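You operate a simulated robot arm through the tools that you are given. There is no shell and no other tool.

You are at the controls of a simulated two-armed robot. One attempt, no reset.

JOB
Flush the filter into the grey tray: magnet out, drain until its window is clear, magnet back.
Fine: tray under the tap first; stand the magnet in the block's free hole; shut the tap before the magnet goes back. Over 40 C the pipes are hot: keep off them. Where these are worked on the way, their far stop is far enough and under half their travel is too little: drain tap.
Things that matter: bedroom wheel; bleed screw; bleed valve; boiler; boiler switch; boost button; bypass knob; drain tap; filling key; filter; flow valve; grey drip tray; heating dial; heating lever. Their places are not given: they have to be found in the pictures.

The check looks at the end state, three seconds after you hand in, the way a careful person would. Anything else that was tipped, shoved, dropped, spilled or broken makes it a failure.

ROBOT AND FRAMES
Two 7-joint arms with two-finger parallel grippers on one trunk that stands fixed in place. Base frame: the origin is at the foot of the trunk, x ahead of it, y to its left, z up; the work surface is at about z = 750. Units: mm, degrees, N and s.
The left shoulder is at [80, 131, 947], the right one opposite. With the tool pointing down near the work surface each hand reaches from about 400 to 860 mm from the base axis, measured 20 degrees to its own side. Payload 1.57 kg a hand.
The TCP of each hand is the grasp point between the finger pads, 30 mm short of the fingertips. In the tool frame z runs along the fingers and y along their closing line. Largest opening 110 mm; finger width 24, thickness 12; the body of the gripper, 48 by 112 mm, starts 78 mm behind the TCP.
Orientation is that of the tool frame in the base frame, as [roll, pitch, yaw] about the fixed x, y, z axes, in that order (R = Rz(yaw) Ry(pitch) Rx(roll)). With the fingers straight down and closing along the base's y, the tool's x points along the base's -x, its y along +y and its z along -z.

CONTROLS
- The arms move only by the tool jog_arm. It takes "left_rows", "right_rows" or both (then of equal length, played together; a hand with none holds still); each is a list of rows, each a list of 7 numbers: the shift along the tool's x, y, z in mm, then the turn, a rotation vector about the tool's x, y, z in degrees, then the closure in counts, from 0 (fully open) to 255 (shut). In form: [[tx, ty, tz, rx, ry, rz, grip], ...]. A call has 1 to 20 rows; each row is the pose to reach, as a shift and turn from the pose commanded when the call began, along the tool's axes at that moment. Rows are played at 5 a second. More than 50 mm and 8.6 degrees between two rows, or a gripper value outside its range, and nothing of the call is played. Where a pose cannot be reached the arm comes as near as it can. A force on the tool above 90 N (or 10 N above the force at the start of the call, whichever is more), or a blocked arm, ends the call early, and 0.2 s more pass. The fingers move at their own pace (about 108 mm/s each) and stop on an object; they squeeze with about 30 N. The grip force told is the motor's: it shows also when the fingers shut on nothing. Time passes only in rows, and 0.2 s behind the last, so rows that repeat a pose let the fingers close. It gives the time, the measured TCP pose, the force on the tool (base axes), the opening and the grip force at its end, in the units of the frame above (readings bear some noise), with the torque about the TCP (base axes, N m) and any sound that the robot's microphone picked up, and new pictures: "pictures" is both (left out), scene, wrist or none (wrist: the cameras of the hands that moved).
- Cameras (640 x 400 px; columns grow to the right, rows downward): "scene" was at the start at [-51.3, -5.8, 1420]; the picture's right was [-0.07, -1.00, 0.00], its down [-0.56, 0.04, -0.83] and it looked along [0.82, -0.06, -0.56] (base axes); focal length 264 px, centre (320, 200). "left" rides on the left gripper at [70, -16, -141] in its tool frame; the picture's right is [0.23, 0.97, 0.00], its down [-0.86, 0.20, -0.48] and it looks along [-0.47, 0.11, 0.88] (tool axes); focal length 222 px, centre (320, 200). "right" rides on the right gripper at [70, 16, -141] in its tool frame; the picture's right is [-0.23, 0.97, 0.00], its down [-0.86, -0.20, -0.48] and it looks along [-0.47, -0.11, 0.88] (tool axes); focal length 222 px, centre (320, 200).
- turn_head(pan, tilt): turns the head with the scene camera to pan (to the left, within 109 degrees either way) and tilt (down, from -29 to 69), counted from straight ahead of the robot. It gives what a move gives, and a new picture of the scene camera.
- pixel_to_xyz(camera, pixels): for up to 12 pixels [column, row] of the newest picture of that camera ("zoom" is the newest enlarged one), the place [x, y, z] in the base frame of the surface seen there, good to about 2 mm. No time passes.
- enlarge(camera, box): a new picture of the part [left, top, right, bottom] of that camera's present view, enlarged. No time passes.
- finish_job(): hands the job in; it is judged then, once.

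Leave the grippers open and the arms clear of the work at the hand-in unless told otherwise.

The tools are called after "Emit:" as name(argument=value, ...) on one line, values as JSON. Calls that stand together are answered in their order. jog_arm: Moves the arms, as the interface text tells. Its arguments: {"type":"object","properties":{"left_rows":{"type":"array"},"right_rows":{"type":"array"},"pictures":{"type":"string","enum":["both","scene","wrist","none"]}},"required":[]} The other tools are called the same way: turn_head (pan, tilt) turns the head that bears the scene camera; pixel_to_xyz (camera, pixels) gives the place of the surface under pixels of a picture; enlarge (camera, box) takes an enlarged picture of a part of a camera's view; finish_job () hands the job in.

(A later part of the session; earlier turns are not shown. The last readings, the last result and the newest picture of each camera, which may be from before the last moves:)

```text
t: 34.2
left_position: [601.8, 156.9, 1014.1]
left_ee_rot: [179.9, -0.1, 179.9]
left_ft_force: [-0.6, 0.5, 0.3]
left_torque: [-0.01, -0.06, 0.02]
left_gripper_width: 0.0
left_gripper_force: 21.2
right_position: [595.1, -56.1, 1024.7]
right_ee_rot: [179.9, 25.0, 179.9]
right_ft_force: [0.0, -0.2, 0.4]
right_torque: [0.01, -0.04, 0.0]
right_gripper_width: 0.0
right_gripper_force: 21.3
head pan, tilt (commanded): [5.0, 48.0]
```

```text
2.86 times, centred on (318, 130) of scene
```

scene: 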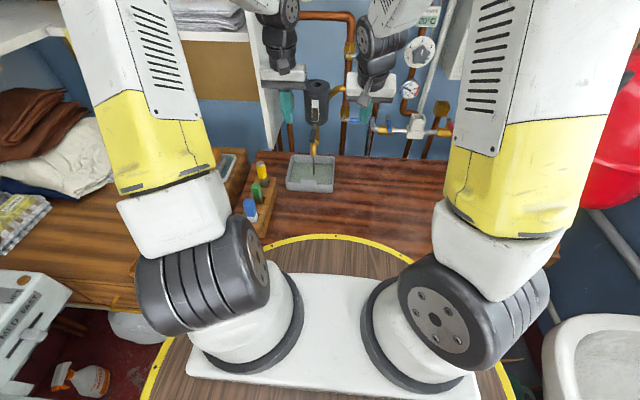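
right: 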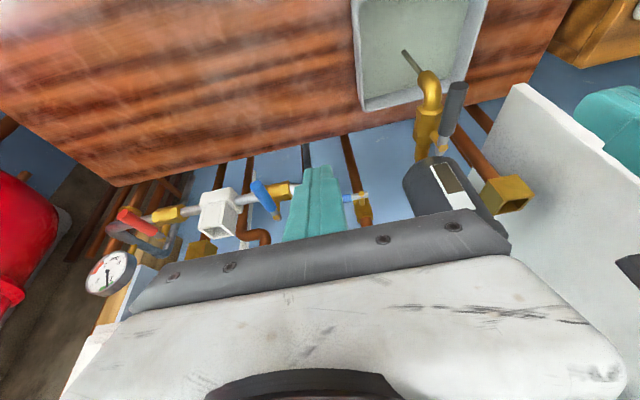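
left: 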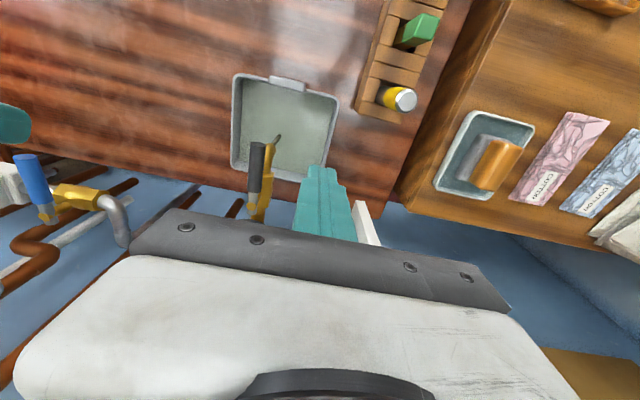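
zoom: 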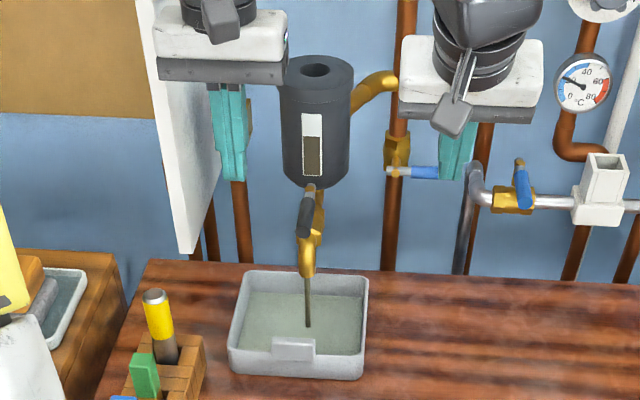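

I'll zoom on the window to read the level.

Emit:
enlarge(camera="scene", box=[305, 90, 329, 125])

Emit:
pixel_to_xyz(camera="scene", pixels=[[313, 130], [313, 138], [312, 143], [305, 170], [320, 178], [300, 190], [330, 185]])

```text
11.43 times, centred on (317, 108) of scene
```

zoom: 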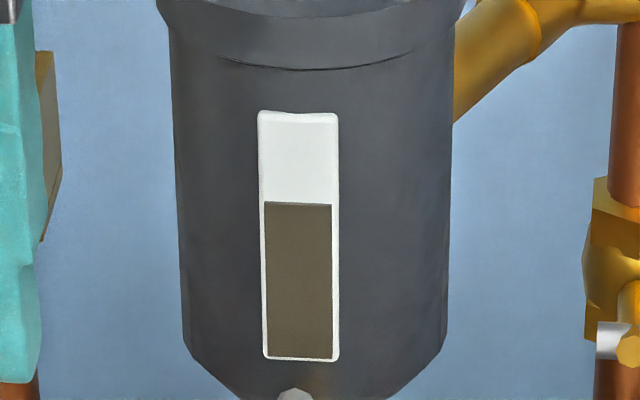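

```text
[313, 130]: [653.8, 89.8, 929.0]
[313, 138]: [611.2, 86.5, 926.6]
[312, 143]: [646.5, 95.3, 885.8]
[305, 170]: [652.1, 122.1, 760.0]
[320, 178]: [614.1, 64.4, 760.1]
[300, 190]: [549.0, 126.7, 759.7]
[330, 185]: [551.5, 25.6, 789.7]
```

The murky level in the window is hardly lower yet, while the tray holds only about 6 mm of water. I'll move the left hand down to lever height, still left of the lever, while it drains.

Emit:
jog_arm(left_rows=[[-7, -4, 27, 0, 0, 0, 255], [-14, -8, 54, 0, 0, 0, 255], [-20, -12, 79, 0, 0, 0, 255]], pictures="both")

Emit:
enlarge(camera="scene", box=[305, 90, 329, 125])

Emit:
pixel_to_xyz(camera="scene", pixels=[[305, 170], [320, 178], [303, 186]])

```text
t: 35.0
left_position: [623.1, 143.0, 934.0]
left_ee_rot: [-180.0, 0.0, 180.0]
left_ft_force: [0.0, -0.9, 1.4]
left_torque: [-0.01, 0.0, 0.02]
left_gripper_width: 0.1
left_gripper_force: 21.3
right_position: [595.6, -54.8, 1024.8]
right_ee_rot: [-180.0, 25.1, 180.0]
right_ft_force: [-0.5, 0.3, 1.4]
right_torque: [0.02, -0.03, -0.02]
right_gripper_width: 0.2
right_gripper_force: 21.5
head pan, tilt (commanded): [5.0, 48.0]
```

scene: 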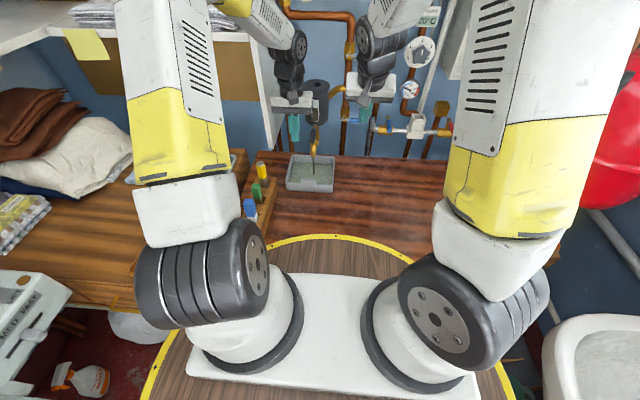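
left: 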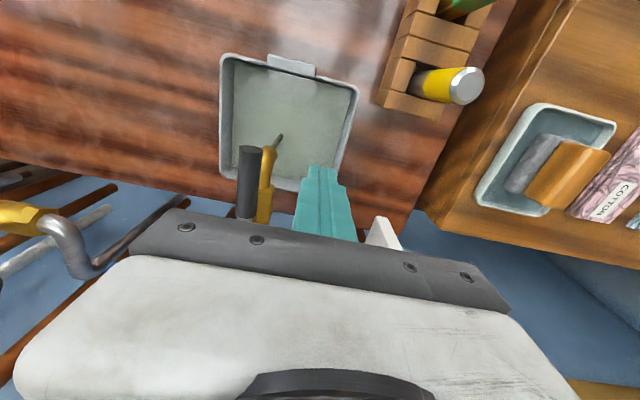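

```text
11.43 times, centred on (317, 108) of scene
```

zoom: 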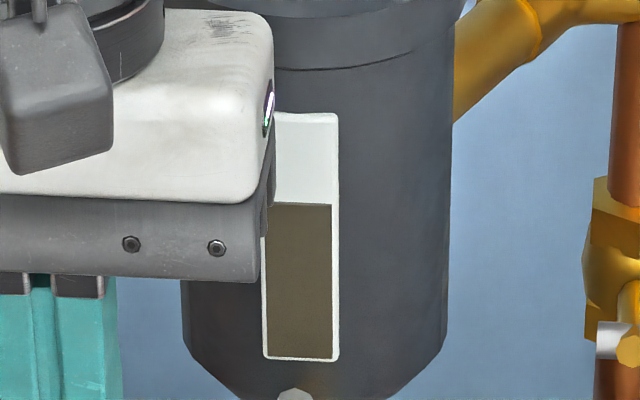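

```text
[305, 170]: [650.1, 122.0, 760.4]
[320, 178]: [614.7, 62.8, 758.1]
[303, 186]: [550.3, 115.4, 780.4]
```

Level still the same. The stream keeps running, so I'll wait 1 second and look again.

Emit:
jog_arm(left_rows=[[0, 0, 0, 0, 0, 0, 255], [0, 0, 0, 0, 0, 0, 255], [0, 0, 0, 0, 0, 0, 255], [0, 0, 0, 0, 0, 0, 255]], pictures="both")

Emit:
enlarge(camera="scene", box=[280, 90, 344, 200])

Emit:
pixel_to_xyz(camera="scene", pixels=[[305, 170], [320, 175], [325, 180], [303, 178]])

```text
t: 36.0
left_position: [622.6, 144.2, 935.3]
left_ee_rot: [-180.0, -0.1, -180.0]
left_ft_force: [-1.0, 0.0, -0.2]
left_torque: [-0.02, 0.0, 0.02]
left_gripper_width: 0.0
left_gripper_force: 21.6
right_position: [595.5, -55.5, 1024.2]
right_ee_rot: [-180.0, 25.0, -180.0]
right_ft_force: [-0.5, 0.2, 0.4]
right_torque: [-0.02, -0.03, 0.01]
right_gripper_width: 0.0
right_gripper_force: 21.7
head pan, tilt (commanded): [5.0, 48.0]
```

scene: 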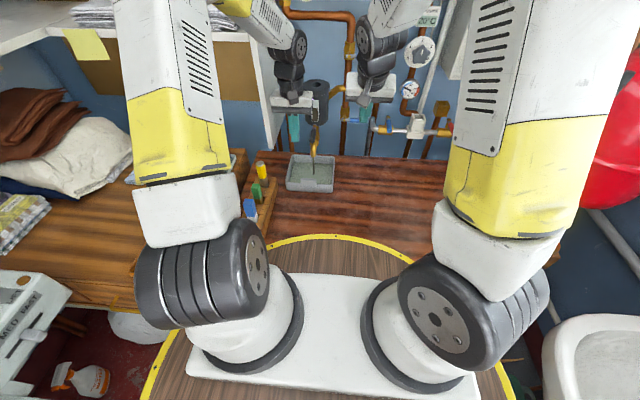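
left: 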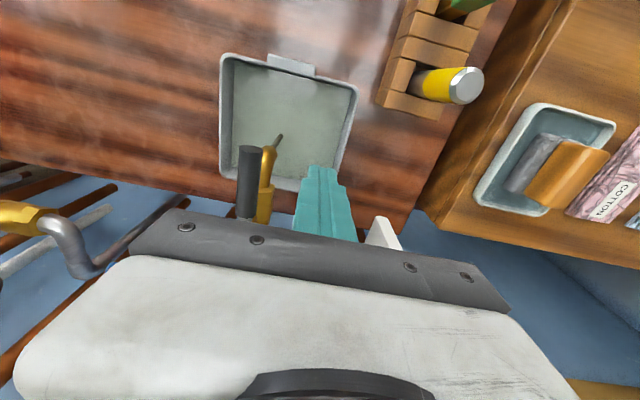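

```text
3.64 times, centred on (312, 145) of scene
```

zoom: 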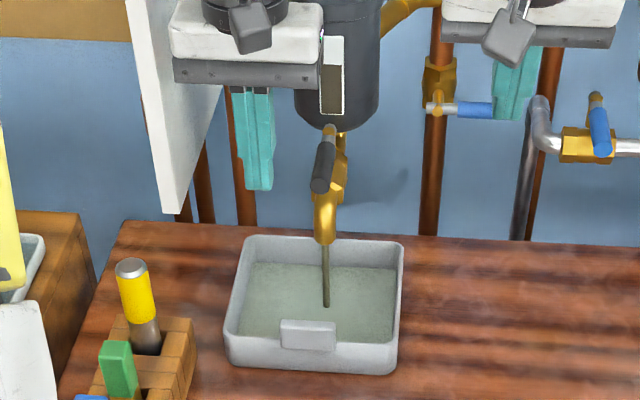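

```text
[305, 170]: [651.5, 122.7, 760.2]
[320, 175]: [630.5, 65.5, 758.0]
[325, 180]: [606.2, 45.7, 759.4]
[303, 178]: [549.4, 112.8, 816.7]
```

Checking the window more closely again.

Emit:
enlarge(camera="scene", box=[305, 90, 329, 125])

```text
11.43 times, centred on (317, 108) of scene
```

zoom: 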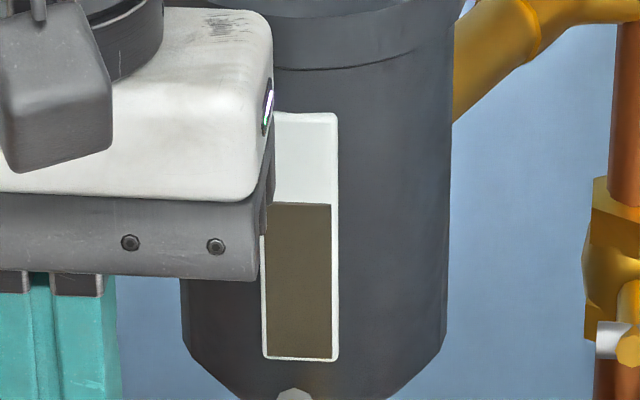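

No change in the window yet, and the tray is still far from full. I'll wait another 2 seconds.

Emit:
jog_arm(left_rows=[[0, 0, 0, 0, 0, 0, 255], [0, 0, 0, 0, 0, 0, 255], [0, 0, 0, 0, 0, 0, 255], [0, 0, 0, 0, 0, 0, 255], [0, 0, 0, 0, 0, 0, 255], [0, 0, 0, 0, 0, 0, 255], [0, 0, 0, 0, 0, 0, 255], [0, 0, 0, 0, 0, 0, 255], [0, 0, 0, 0, 0, 0, 255]], pictures="scene")

Emit:
enlarge(camera="scene", box=[305, 90, 329, 125])

Emit:
enlarge(camera="scene", box=[270, 120, 350, 200])

Emit:
pixel_to_xyz(camera="scene", pixels=[[305, 170], [320, 175], [325, 180]])

```text
t: 38.0
left_position: [623.2, 143.8, 934.0]
left_ee_rot: [180.0, 0.0, -179.9]
left_ft_force: [0.3, -0.2, 0.0]
left_torque: [0.0, 0.03, 0.01]
left_gripper_width: 0.0
left_gripper_force: 21.1
right_position: [596.2, -55.9, 1025.1]
right_ee_rot: [180.0, 25.0, -179.9]
right_ft_force: [0.3, -0.2, 1.1]
right_torque: [-0.01, 0.0, 0.01]
right_gripper_width: 0.1
right_gripper_force: 21.3
head pan, tilt (commanded): [5.0, 48.0]
```

scene: 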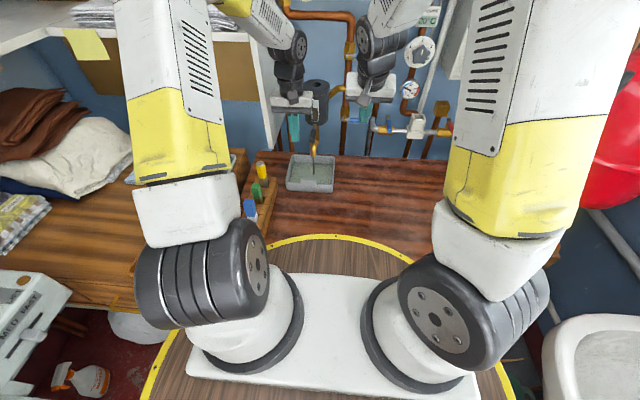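

```text
11.43 times, centred on (317, 108) of scene
```

zoom: 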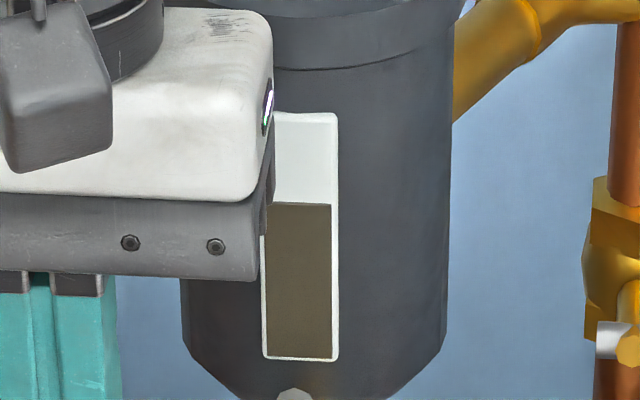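

```text
5.00 times, centred on (310, 160) of scene
```

zoom: 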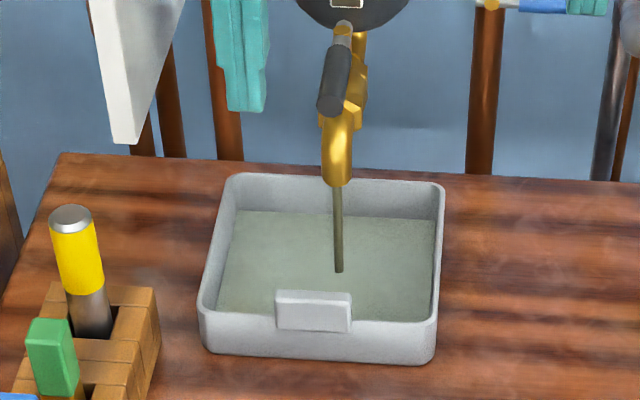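

```text
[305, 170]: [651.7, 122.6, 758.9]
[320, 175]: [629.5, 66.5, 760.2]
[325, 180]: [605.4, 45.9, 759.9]
```

The stream is still murky and the tray level is steady at about 760. I'll keep waiting 3 seconds at a time, checking each time.

Emit:
jog_arm(left_rows=[[0, 0, 0, 0, 0, 0, 255], [0, 0, 0, 0, 0, 0, 255], [0, 0, 0, 0, 0, 0, 255], [0, 0, 0, 0, 0, 0, 255], [0, 0, 0, 0, 0, 0, 255], [0, 0, 0, 0, 0, 0, 255], [0, 0, 0, 0, 0, 0, 255], [0, 0, 0, 0, 0, 0, 255], [0, 0, 0, 0, 0, 0, 255], [0, 0, 0, 0, 0, 0, 255], [0, 0, 0, 0, 0, 0, 255], [0, 0, 0, 0, 0, 0, 255], [0, 0, 0, 0, 0, 0, 255], [0, 0, 0, 0, 0, 0, 255]], pictures="scene")

Emit:
enlarge(camera="scene", box=[305, 90, 329, 125])

Emit:
enlarge(camera="scene", box=[270, 120, 350, 200])

Emit:
pixel_to_xyz(camera="scene", pixels=[[305, 170], [320, 175], [325, 180]])

```text
t: 41.0
left_position: [623.8, 144.0, 934.9]
left_ee_rot: [-179.9, 0.0, -179.9]
left_ft_force: [0.1, 0.2, 0.3]
left_torque: [0.01, -0.03, -0.01]
left_gripper_width: 0.2
left_gripper_force: 21.1
right_position: [595.7, -56.7, 1025.0]
right_ee_rot: [-179.9, 24.9, 180.0]
right_ft_force: [0.4, 0.0, 0.1]
right_torque: [0.02, -0.02, -0.01]
right_gripper_width: 0.0
right_gripper_force: 21.1
head pan, tilt (commanded): [5.0, 48.0]
```

scene: 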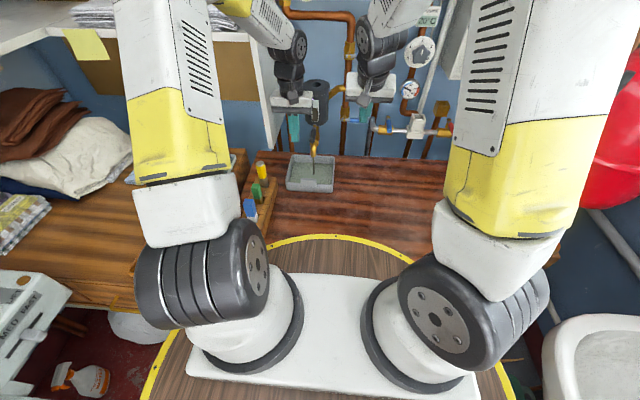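

```text
11.43 times, centred on (317, 108) of scene
```

zoom: 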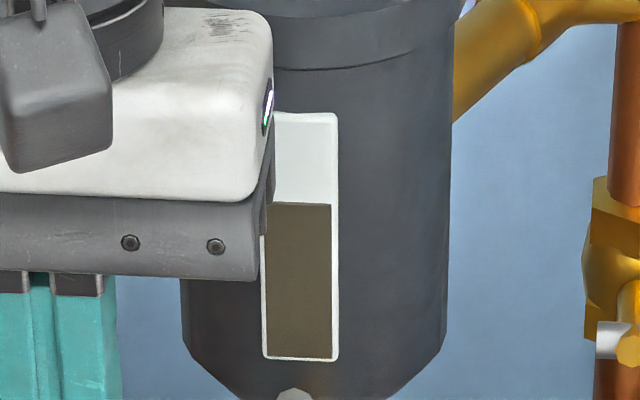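

```text
5.00 times, centred on (310, 160) of scene
```

zoom: 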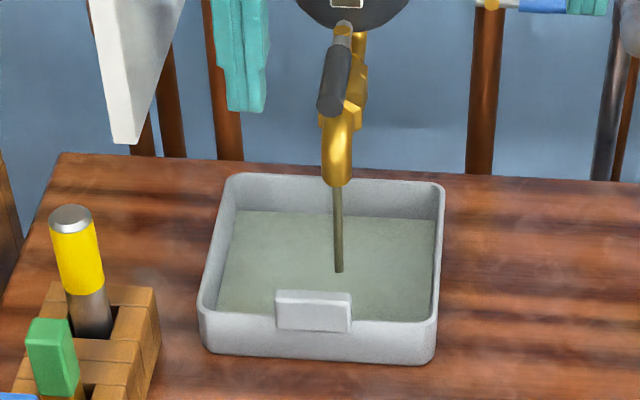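

```text
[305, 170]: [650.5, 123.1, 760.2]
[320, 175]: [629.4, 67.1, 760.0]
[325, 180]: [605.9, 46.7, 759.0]
```

No change after 10 seconds, with the tray level steady. I'll wait 4 more seconds and check again.

Emit:
jog_arm(left_rows=[[0, 0, 0, 0, 0, 0, 255], [0, 0, 0, 0, 0, 0, 255], [0, 0, 0, 0, 0, 0, 255], [0, 0, 0, 0, 0, 0, 255], [0, 0, 0, 0, 0, 0, 255], [0, 0, 0, 0, 0, 0, 255], [0, 0, 0, 0, 0, 0, 255], [0, 0, 0, 0, 0, 0, 255], [0, 0, 0, 0, 0, 0, 255], [0, 0, 0, 0, 0, 0, 255], [0, 0, 0, 0, 0, 0, 255], [0, 0, 0, 0, 0, 0, 255], [0, 0, 0, 0, 0, 0, 255], [0, 0, 0, 0, 0, 0, 255], [0, 0, 0, 0, 0, 0, 255], [0, 0, 0, 0, 0, 0, 255], [0, 0, 0, 0, 0, 0, 255], [0, 0, 0, 0, 0, 0, 255], [0, 0, 0, 0, 0, 0, 255]], pictures="scene")

Emit:
enlarge(camera="scene", box=[305, 90, 329, 125])

Emit:
enlarge(camera="scene", box=[270, 120, 350, 200])

Emit:
pixel_to_xyz(camera="scene", pixels=[[305, 170], [320, 175], [325, 180]])

```text
t: 45.0
left_position: [622.4, 144.2, 934.8]
left_ee_rot: [-180.0, 0.1, 180.0]
left_ft_force: [-0.7, 0.3, -0.5]
left_torque: [0.0, 0.04, -0.01]
left_gripper_width: 0.2
left_gripper_force: 21.0
right_position: [595.1, -56.2, 1024.7]
right_ee_rot: [180.0, 25.0, -180.0]
right_ft_force: [-0.1, 0.2, 0.4]
right_torque: [-0.01, -0.03, 0.02]
right_gripper_width: 0.3
right_gripper_force: 21.0
head pan, tilt (commanded): [5.0, 48.0]
```

scene: 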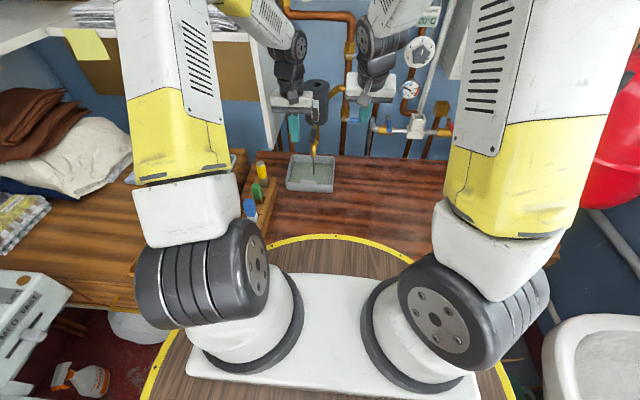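

```text
11.43 times, centred on (317, 108) of scene
```

zoom: 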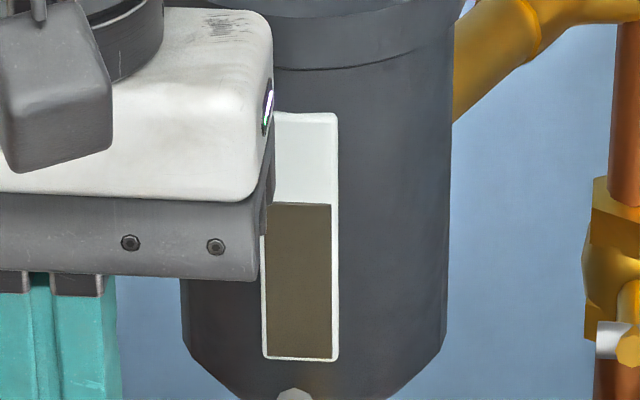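

```text
5.00 times, centred on (310, 160) of scene
```

zoom: 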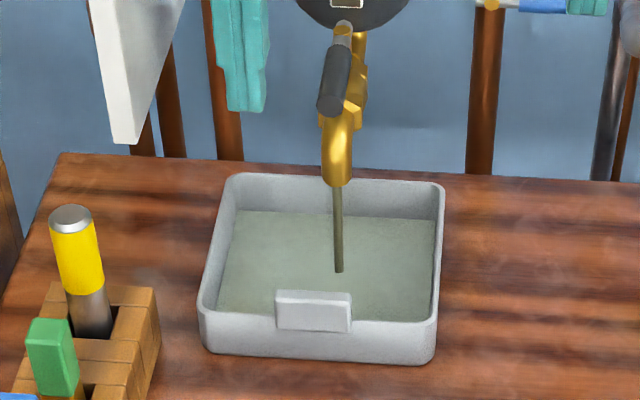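

```text
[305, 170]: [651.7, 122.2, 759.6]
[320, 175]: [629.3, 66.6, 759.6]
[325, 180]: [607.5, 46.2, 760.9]
```

The lever is fully open and the stream still murky at 14 seconds. I'll wait 4 more.

Emit:
jog_arm(left_rows=[[0, 0, 0, 0, 0, 0, 255], [0, 0, 0, 0, 0, 0, 255], [0, 0, 0, 0, 0, 0, 255], [0, 0, 0, 0, 0, 0, 255], [0, 0, 0, 0, 0, 0, 255], [0, 0, 0, 0, 0, 0, 255], [0, 0, 0, 0, 0, 0, 255], [0, 0, 0, 0, 0, 0, 255], [0, 0, 0, 0, 0, 0, 255], [0, 0, 0, 0, 0, 0, 255], [0, 0, 0, 0, 0, 0, 255], [0, 0, 0, 0, 0, 0, 255], [0, 0, 0, 0, 0, 0, 255], [0, 0, 0, 0, 0, 0, 255], [0, 0, 0, 0, 0, 0, 255], [0, 0, 0, 0, 0, 0, 255], [0, 0, 0, 0, 0, 0, 255], [0, 0, 0, 0, 0, 0, 255], [0, 0, 0, 0, 0, 0, 255]], pictures="both")

Emit:
enlarge(camera="scene", box=[305, 90, 329, 125])

Emit:
enlarge(camera="scene", box=[270, 120, 350, 200])

Emit:
enlarge(camera="right", box=[380, 60, 508, 230])

```text
t: 49.0
left_position: [623.1, 144.3, 934.9]
left_ee_rot: [180.0, 0.0, 180.0]
left_ft_force: [0.6, 0.9, 0.1]
left_torque: [-0.02, -0.01, -0.03]
left_gripper_width: 0.1
left_gripper_force: 20.7
right_position: [595.6, -56.3, 1024.8]
right_ee_rot: [179.9, 24.9, 180.0]
right_ft_force: [-0.2, 1.0, 0.0]
right_torque: [0.02, 0.0, 0.02]
right_gripper_width: 0.0
right_gripper_force: 21.6
head pan, tilt (commanded): [5.0, 48.0]
```

scene: 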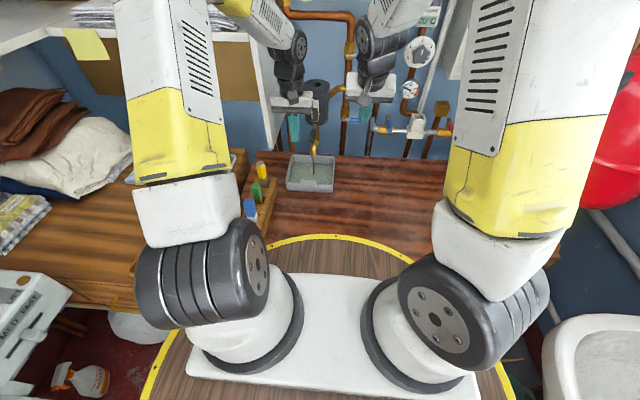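
left: 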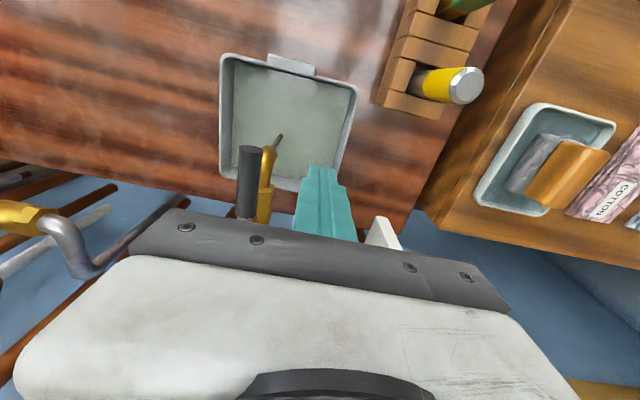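

```text
11.43 times, centred on (317, 108) of scene
```

zoom: 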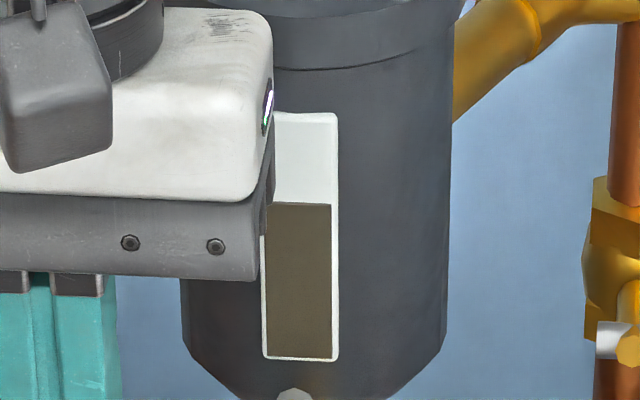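

```text
5.00 times, centred on (310, 160) of scene
```

zoom: 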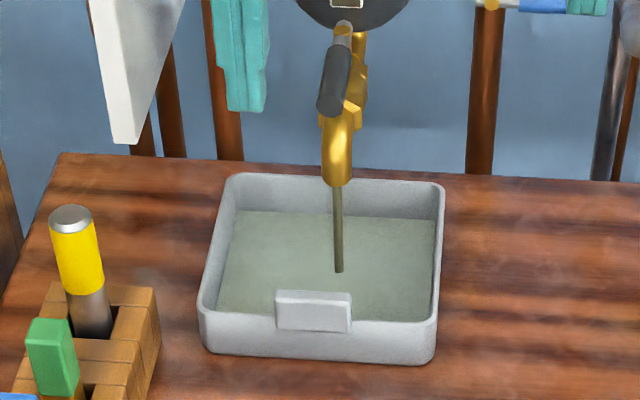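

```text
2.35 times, centred on (444, 145) of right
```

zoom: 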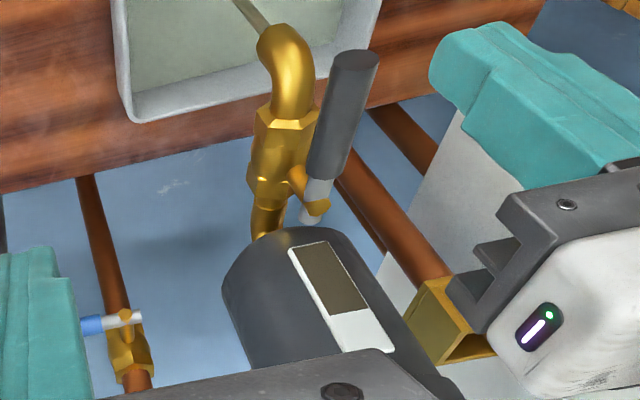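

18 seconds and still murky. I never felt the lever reach its far stop, so it may not be fully open. I'll bring the left hand over it with open fingers straddling the lever, then nudge it further to find the stop.

Emit:
jog_arm(left_rows=[[0, 0, -25, 0, 0, 0, 255], [0, 0, -50, 0, 0, 0, 180], [0, -28, -50, 0, 0, 0, 120], [0, -55, -50, 0, 0, 0, 120], [0, -55, -50, 0, 0, 0, 120], [0, -55, -25, 0, 0, 0, 120], [0, -55, 0, 0, 0, 0, 120]], pictures="both")

Emit:
enlarge(camera="left", box=[220, 80, 420, 240])

Emit:
enlarge(camera="right", box=[380, 60, 508, 230])

```text
t: 50.6
left_position: [621.6, 89.7, 934.7]
left_ee_rot: [-179.9, 0.1, 179.9]
left_ft_force: [-0.1, 0.1, 0.0]
left_torque: [0.04, -0.02, 0.0]
left_gripper_width: 58.2
left_gripper_force: 0.2
right_position: [596.4, -56.4, 1024.9]
right_ee_rot: [179.9, 25.0, 180.0]
right_ft_force: [-0.3, -0.2, 0.0]
right_torque: [-0.02, 0.03, 0.0]
right_gripper_width: 0.0
right_gripper_force: 21.4
head pan, tilt (commanded): [5.0, 48.0]
```

scene: 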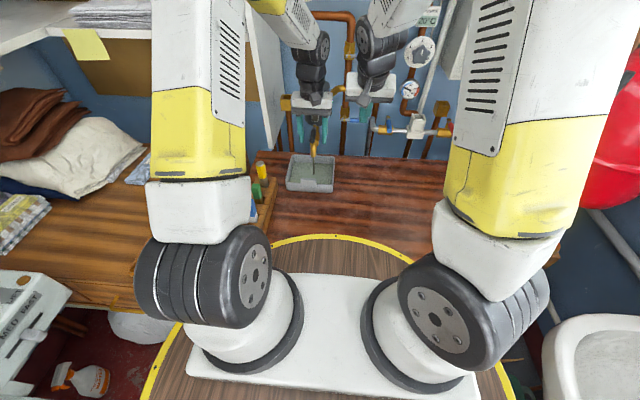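
left: 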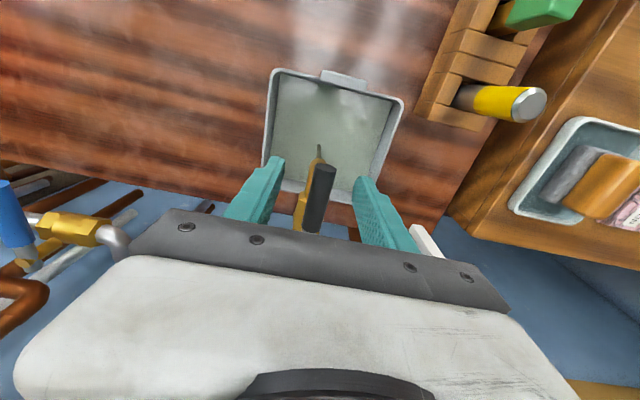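

```text
2.50 times, centred on (320, 160) of left
```

zoom: 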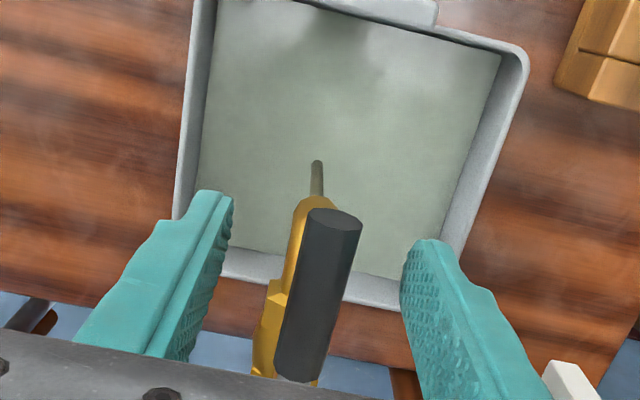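

```text
2.35 times, centred on (444, 145) of right
```

zoom: 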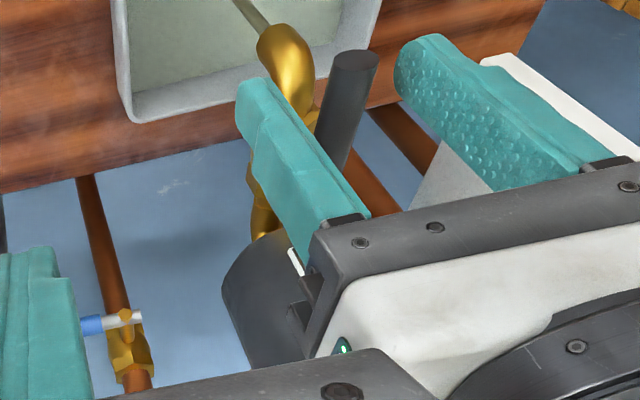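

Fingers straddle the lever. I'll nudge left in small steps so the right finger pushes it further open, and watch the force.

Emit:
jog_arm(left_rows=[[0, 10, 0, 0, 0, 0, 120], [0, 18, 0, 0, 0, 0, 120], [0, 21, 0, 0, 0, 0, 120], [0, 23, 0, 0, 0, 0, 120], [0, 25, 0, 0, 0, 0, 120]], pictures="both")

Emit:
enlarge(camera="left", box=[220, 80, 420, 240])

```text
t: 51.8
left_position: [622.6, 113.5, 937.5]
left_ee_rot: [-179.9, 0.0, 179.9]
left_ft_force: [0.3, -3.7, -0.6]
left_torque: [-0.02, 0.02, -0.02]
left_gripper_width: 61.8
left_gripper_force: 2.3
right_position: [595.4, -55.2, 1024.3]
right_ee_rot: [-180.0, 25.1, -179.9]
right_ft_force: [0.4, 0.6, -0.6]
right_torque: [0.0, 0.02, -0.01]
right_gripper_width: 0.1
right_gripper_force: 21.6
head pan, tilt (commanded): [5.0, 48.0]
```

scene: 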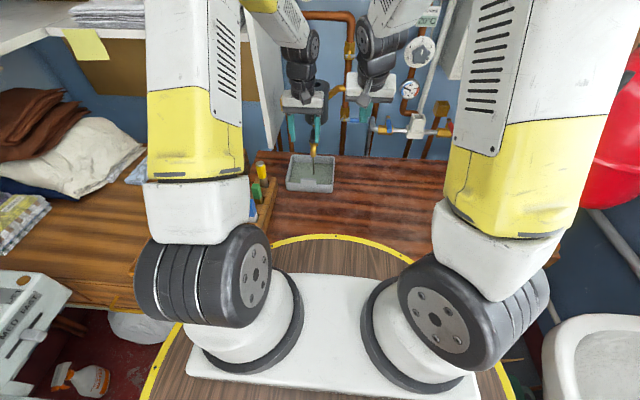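
left: 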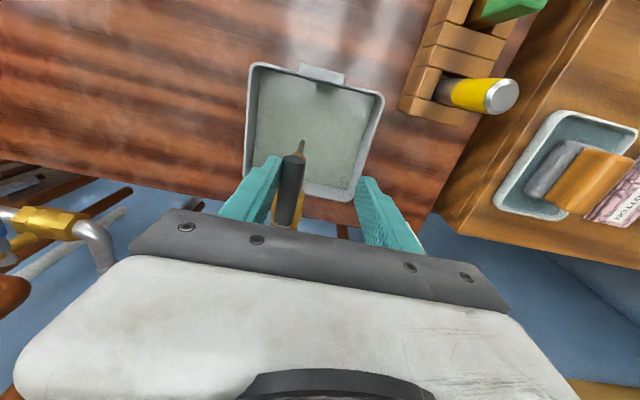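

```text
2.50 times, centred on (320, 160) of left
```

zoom: 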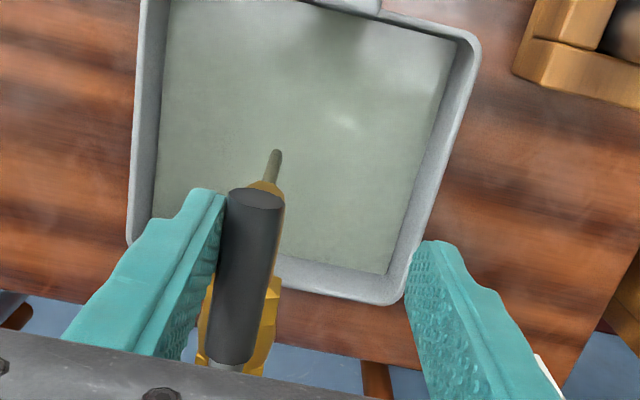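

The finger meets a firm stop with the lever straight out, so the tap is fully open. The drain just needs time. I'll lift the left hand clear to the left and check the window.

Emit:
jog_arm(left_rows=[[0, -22, 0, 0, 0, 0, 120], [0, -24, -25, 0, 0, 0, 120], [0, -24, -55, 0, 0, 0, 120], [0, 10, -55, 0, 0, 0, 160], [0, 45, -55, 0, 0, 0, 200], [0, 55, -55, 0, 0, 0, 255]], pictures="both")

Emit:
enlarge(camera="scene", box=[305, 90, 329, 125])

Emit:
enlarge(camera="scene", box=[270, 120, 350, 200])

Emit:
enlarge(camera="right", box=[380, 60, 508, 230])

```text
t: 53.2
left_position: [622.5, 169.5, 988.8]
left_ee_rot: [-180.0, 0.0, -179.9]
left_ft_force: [-0.8, -0.5, -0.1]
left_torque: [0.0, 0.02, 0.01]
left_gripper_width: 0.1
left_gripper_force: 21.4
right_position: [595.6, -55.4, 1024.1]
right_ee_rot: [180.0, 24.9, -180.0]
right_ft_force: [-0.7, -0.1, 0.9]
right_torque: [0.07, 0.0, 0.02]
right_gripper_width: 0.1
right_gripper_force: 21.2
head pan, tilt (commanded): [5.0, 48.0]
```

scene: 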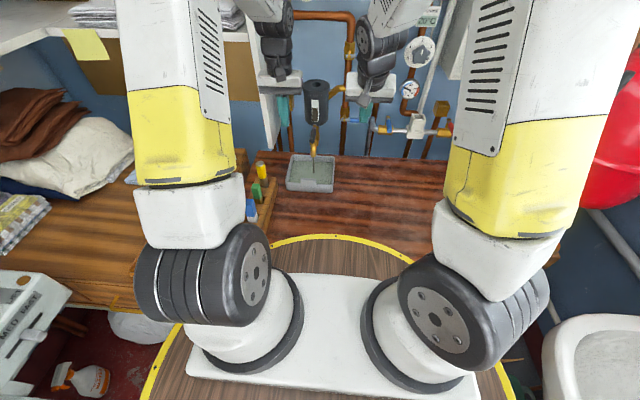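
left: 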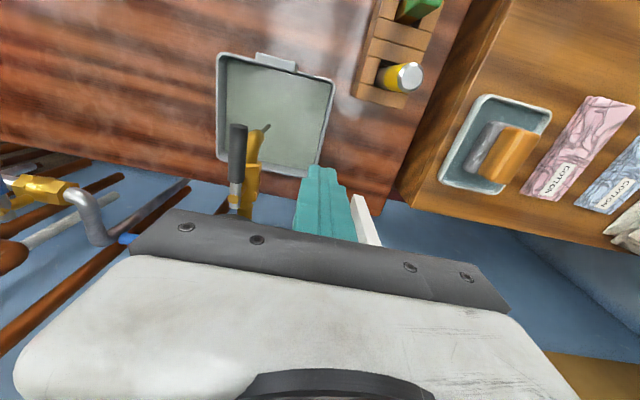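

```text
11.43 times, centred on (317, 108) of scene
```

zoom: 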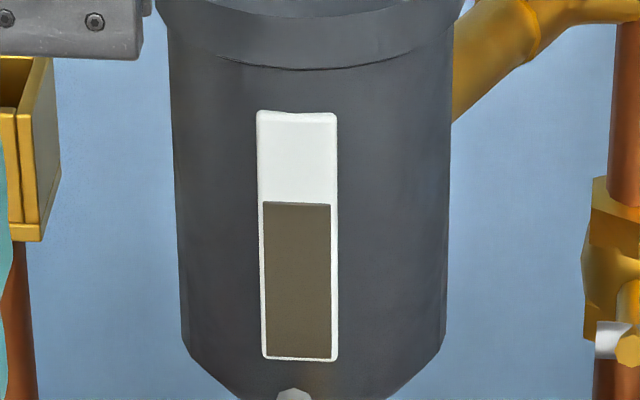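

```text
5.00 times, centred on (310, 160) of scene
```

zoom: 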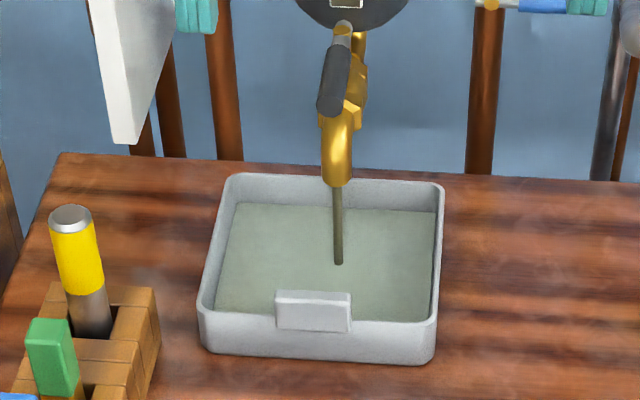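

```text
2.35 times, centred on (444, 145) of right
```

zoom: 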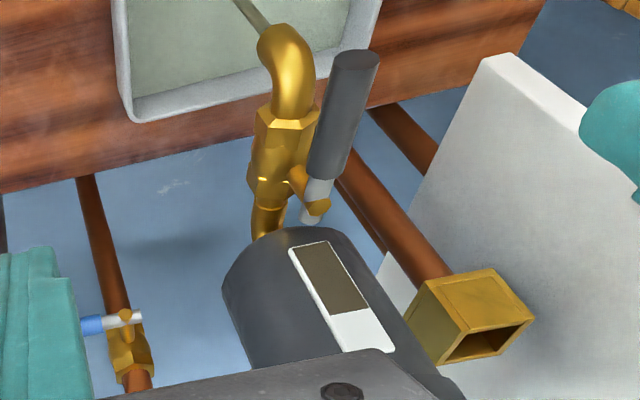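

The tray's water has risen a step. I'll measure its level.

Emit:
pixel_to_xyz(camera="scene", pixels=[[305, 170], [320, 175], [325, 180], [330, 165], [315, 183]])

```text
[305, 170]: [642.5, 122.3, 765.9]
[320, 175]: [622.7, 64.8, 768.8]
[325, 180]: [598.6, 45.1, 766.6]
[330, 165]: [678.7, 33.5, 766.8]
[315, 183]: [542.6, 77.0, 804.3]
```

The tray level is now about 767 mm against a rim of 791, so there's room left. I'll keep draining in 4-second waits.

Emit:
jog_arm(left_rows=[[0, 0, 0, 0, 0, 0, 255], [0, 0, 0, 0, 0, 0, 255], [0, 0, 0, 0, 0, 0, 255], [0, 0, 0, 0, 0, 0, 255], [0, 0, 0, 0, 0, 0, 255], [0, 0, 0, 0, 0, 0, 255], [0, 0, 0, 0, 0, 0, 255], [0, 0, 0, 0, 0, 0, 255], [0, 0, 0, 0, 0, 0, 255], [0, 0, 0, 0, 0, 0, 255], [0, 0, 0, 0, 0, 0, 255], [0, 0, 0, 0, 0, 0, 255], [0, 0, 0, 0, 0, 0, 255], [0, 0, 0, 0, 0, 0, 255], [0, 0, 0, 0, 0, 0, 255], [0, 0, 0, 0, 0, 0, 255], [0, 0, 0, 0, 0, 0, 255], [0, 0, 0, 0, 0, 0, 255], [0, 0, 0, 0, 0, 0, 255]], pictures="scene")

Emit:
enlarge(camera="scene", box=[305, 90, 329, 125])

Emit:
pixel_to_xyz(camera="scene", pixels=[[305, 170], [320, 175], [325, 180], [330, 165]])

```text
t: 57.2
left_position: [623.0, 170.2, 989.9]
left_ee_rot: [-179.9, 0.0, -180.0]
left_ft_force: [-0.5, -0.3, -0.4]
left_torque: [-0.04, 0.03, 0.0]
left_gripper_width: 0.0
left_gripper_force: 21.4
right_position: [596.0, -55.2, 1024.8]
right_ee_rot: [-179.9, 25.0, 180.0]
right_ft_force: [-0.1, 0.0, -0.3]
right_torque: [-0.04, 0.01, 0.02]
right_gripper_width: 0.0
right_gripper_force: 21.3
head pan, tilt (commanded): [5.0, 48.0]
```

scene: 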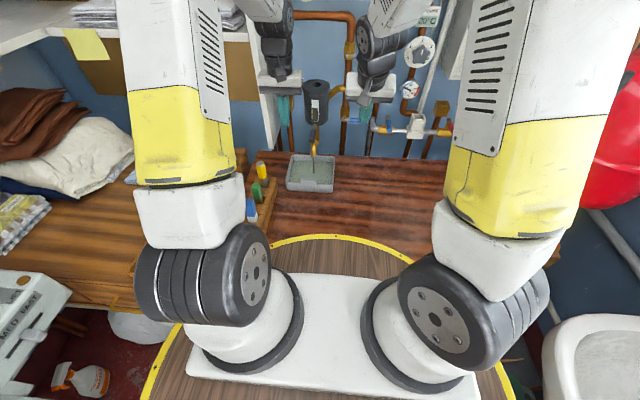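

```text
11.43 times, centred on (317, 108) of scene
```

zoom: 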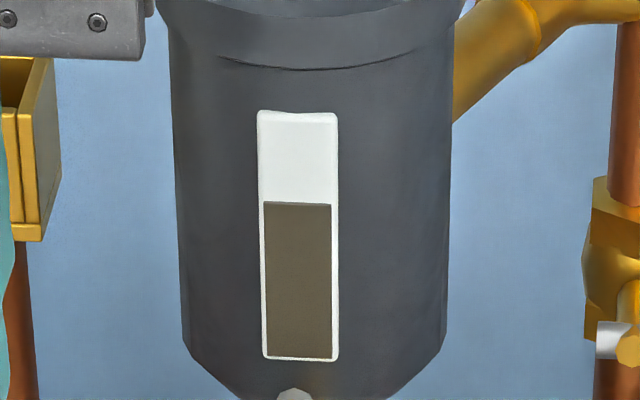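

```text
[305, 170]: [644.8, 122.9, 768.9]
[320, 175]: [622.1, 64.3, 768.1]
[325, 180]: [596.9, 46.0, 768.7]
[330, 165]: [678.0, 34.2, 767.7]
```

Still murky, tray steady at 768. Another 4-second wait.

Emit:
jog_arm(left_rows=[[0, 0, 0, 0, 0, 0, 255], [0, 0, 0, 0, 0, 0, 255], [0, 0, 0, 0, 0, 0, 255], [0, 0, 0, 0, 0, 0, 255], [0, 0, 0, 0, 0, 0, 255], [0, 0, 0, 0, 0, 0, 255], [0, 0, 0, 0, 0, 0, 255], [0, 0, 0, 0, 0, 0, 255], [0, 0, 0, 0, 0, 0, 255], [0, 0, 0, 0, 0, 0, 255], [0, 0, 0, 0, 0, 0, 255], [0, 0, 0, 0, 0, 0, 255], [0, 0, 0, 0, 0, 0, 255], [0, 0, 0, 0, 0, 0, 255], [0, 0, 0, 0, 0, 0, 255], [0, 0, 0, 0, 0, 0, 255], [0, 0, 0, 0, 0, 0, 255], [0, 0, 0, 0, 0, 0, 255], [0, 0, 0, 0, 0, 0, 255]], pictures="scene")

Emit:
enlarge(camera="scene", box=[280, 80, 350, 200])

Emit:
pixel_to_xyz(camera="scene", pixels=[[305, 170], [320, 175], [325, 180], [330, 165]])

```text
t: 61.2
left_position: [623.4, 169.6, 989.3]
left_ee_rot: [180.0, 0.1, 179.9]
left_ft_force: [-0.2, 1.1, 0.3]
left_torque: [-0.01, 0.0, 0.0]
left_gripper_width: 0.3
left_gripper_force: 21.6
right_position: [595.5, -56.0, 1025.5]
right_ee_rot: [-180.0, 25.0, -180.0]
right_ft_force: [1.2, 0.8, -0.9]
right_torque: [-0.06, -0.02, 0.0]
right_gripper_width: 0.0
right_gripper_force: 21.6
head pan, tilt (commanded): [5.0, 48.0]
```

scene: 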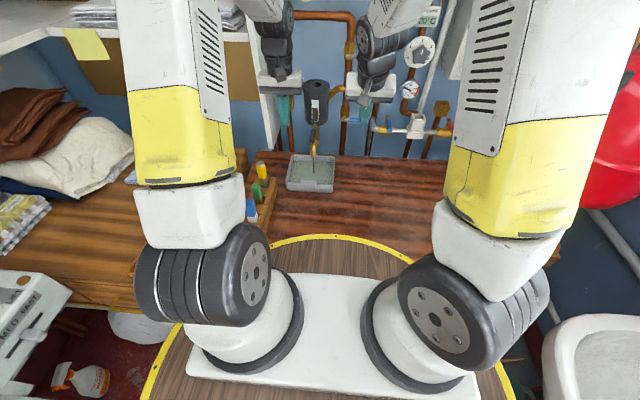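

```text
3.33 times, centred on (315, 140) of scene
```

zoom: 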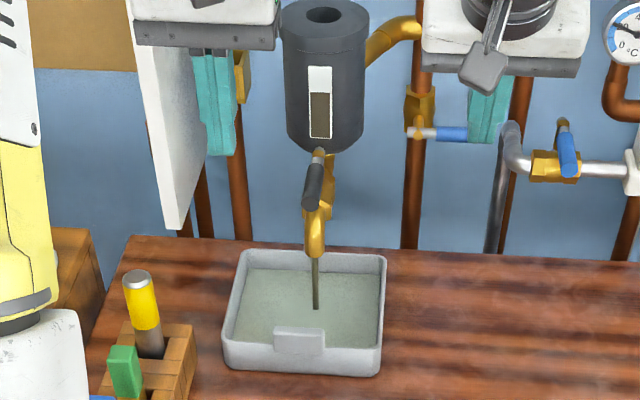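

```text
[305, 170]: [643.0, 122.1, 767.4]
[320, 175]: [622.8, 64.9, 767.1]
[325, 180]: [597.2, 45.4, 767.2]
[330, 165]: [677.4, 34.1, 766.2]
```

30 seconds open now and the window is unchanged. I'll keep waiting in 4-second steps with an eye on the tray level.

Emit:
jog_arm(left_rows=[[0, 0, 0, 0, 0, 0, 255], [0, 0, 0, 0, 0, 0, 255], [0, 0, 0, 0, 0, 0, 255], [0, 0, 0, 0, 0, 0, 255], [0, 0, 0, 0, 0, 0, 255], [0, 0, 0, 0, 0, 0, 255], [0, 0, 0, 0, 0, 0, 255], [0, 0, 0, 0, 0, 0, 255], [0, 0, 0, 0, 0, 0, 255], [0, 0, 0, 0, 0, 0, 255], [0, 0, 0, 0, 0, 0, 255], [0, 0, 0, 0, 0, 0, 255], [0, 0, 0, 0, 0, 0, 255], [0, 0, 0, 0, 0, 0, 255], [0, 0, 0, 0, 0, 0, 255], [0, 0, 0, 0, 0, 0, 255], [0, 0, 0, 0, 0, 0, 255], [0, 0, 0, 0, 0, 0, 255], [0, 0, 0, 0, 0, 0, 255]], pictures="scene")

Emit:
enlarge(camera="scene", box=[280, 80, 350, 200])

Emit:
pixel_to_xyz(camera="scene", pixels=[[305, 170], [320, 175], [325, 180], [330, 165]])

```text
t: 65.2
left_position: [622.9, 170.7, 989.2]
left_ee_rot: [-180.0, 0.0, -180.0]
left_ft_force: [0.1, -0.3, -0.1]
left_torque: [-0.01, 0.0, -0.02]
left_gripper_width: 0.2
left_gripper_force: 21.4
right_position: [595.8, -56.6, 1024.8]
right_ee_rot: [-180.0, 25.0, 179.9]
right_ft_force: [-1.2, 0.0, -0.4]
right_torque: [0.03, -0.02, -0.03]
right_gripper_width: 0.0
right_gripper_force: 21.4
head pan, tilt (commanded): [5.0, 48.0]
```

scene: 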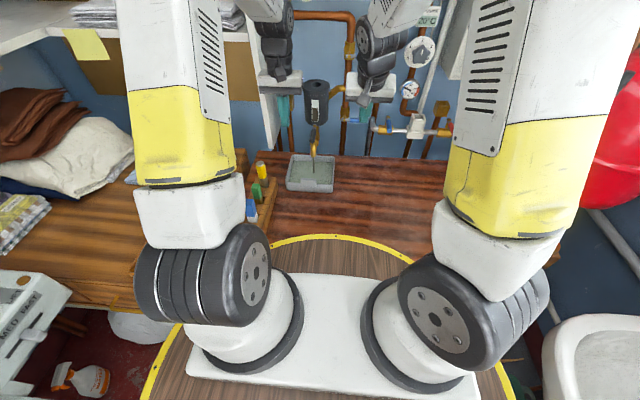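

```text
3.33 times, centred on (315, 140) of scene
```

zoom: 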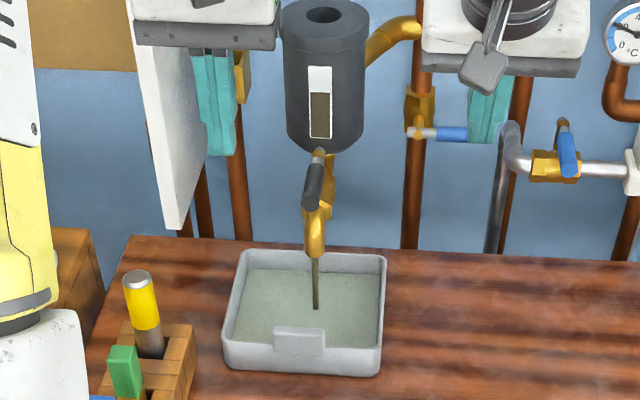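

```text
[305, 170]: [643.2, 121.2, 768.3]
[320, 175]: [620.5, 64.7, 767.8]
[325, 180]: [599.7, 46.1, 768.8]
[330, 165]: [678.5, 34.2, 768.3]
```

Still the same at 34 seconds. Another 4 seconds.

Emit:
jog_arm(left_rows=[[0, 0, 0, 0, 0, 0, 255], [0, 0, 0, 0, 0, 0, 255], [0, 0, 0, 0, 0, 0, 255], [0, 0, 0, 0, 0, 0, 255], [0, 0, 0, 0, 0, 0, 255], [0, 0, 0, 0, 0, 0, 255], [0, 0, 0, 0, 0, 0, 255], [0, 0, 0, 0, 0, 0, 255], [0, 0, 0, 0, 0, 0, 255], [0, 0, 0, 0, 0, 0, 255], [0, 0, 0, 0, 0, 0, 255], [0, 0, 0, 0, 0, 0, 255], [0, 0, 0, 0, 0, 0, 255], [0, 0, 0, 0, 0, 0, 255], [0, 0, 0, 0, 0, 0, 255], [0, 0, 0, 0, 0, 0, 255], [0, 0, 0, 0, 0, 0, 255], [0, 0, 0, 0, 0, 0, 255], [0, 0, 0, 0, 0, 0, 255]], pictures="scene")

Emit:
enlarge(camera="scene", box=[280, 80, 350, 200])

Emit:
pixel_to_xyz(camera="scene", pixels=[[305, 170], [320, 175], [325, 180], [330, 165]])

```text
t: 69.2
left_position: [622.5, 169.9, 989.1]
left_ee_rot: [180.0, 0.0, -179.9]
left_ft_force: [0.3, 0.1, 0.4]
left_torque: [0.05, 0.04, -0.01]
left_gripper_width: 0.0
left_gripper_force: 21.4
right_position: [595.2, -57.3, 1024.5]
right_ee_rot: [180.0, 25.0, -180.0]
right_ft_force: [0.4, 0.1, 0.6]
right_torque: [0.01, 0.01, 0.0]
right_gripper_width: 0.1
right_gripper_force: 21.4
head pan, tilt (commanded): [5.0, 48.0]
```

scene: 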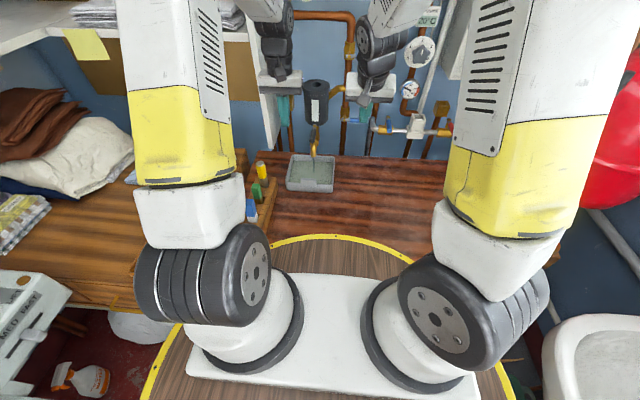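

```text
3.33 times, centred on (315, 140) of scene
```

zoom: 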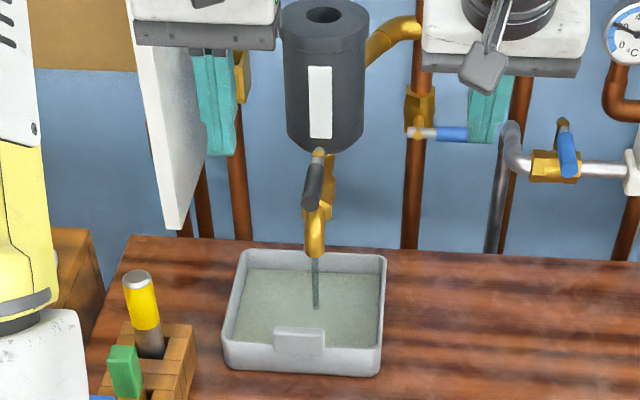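

```text
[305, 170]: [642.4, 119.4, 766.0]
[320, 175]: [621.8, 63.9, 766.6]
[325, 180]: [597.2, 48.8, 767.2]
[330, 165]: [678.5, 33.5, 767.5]
```

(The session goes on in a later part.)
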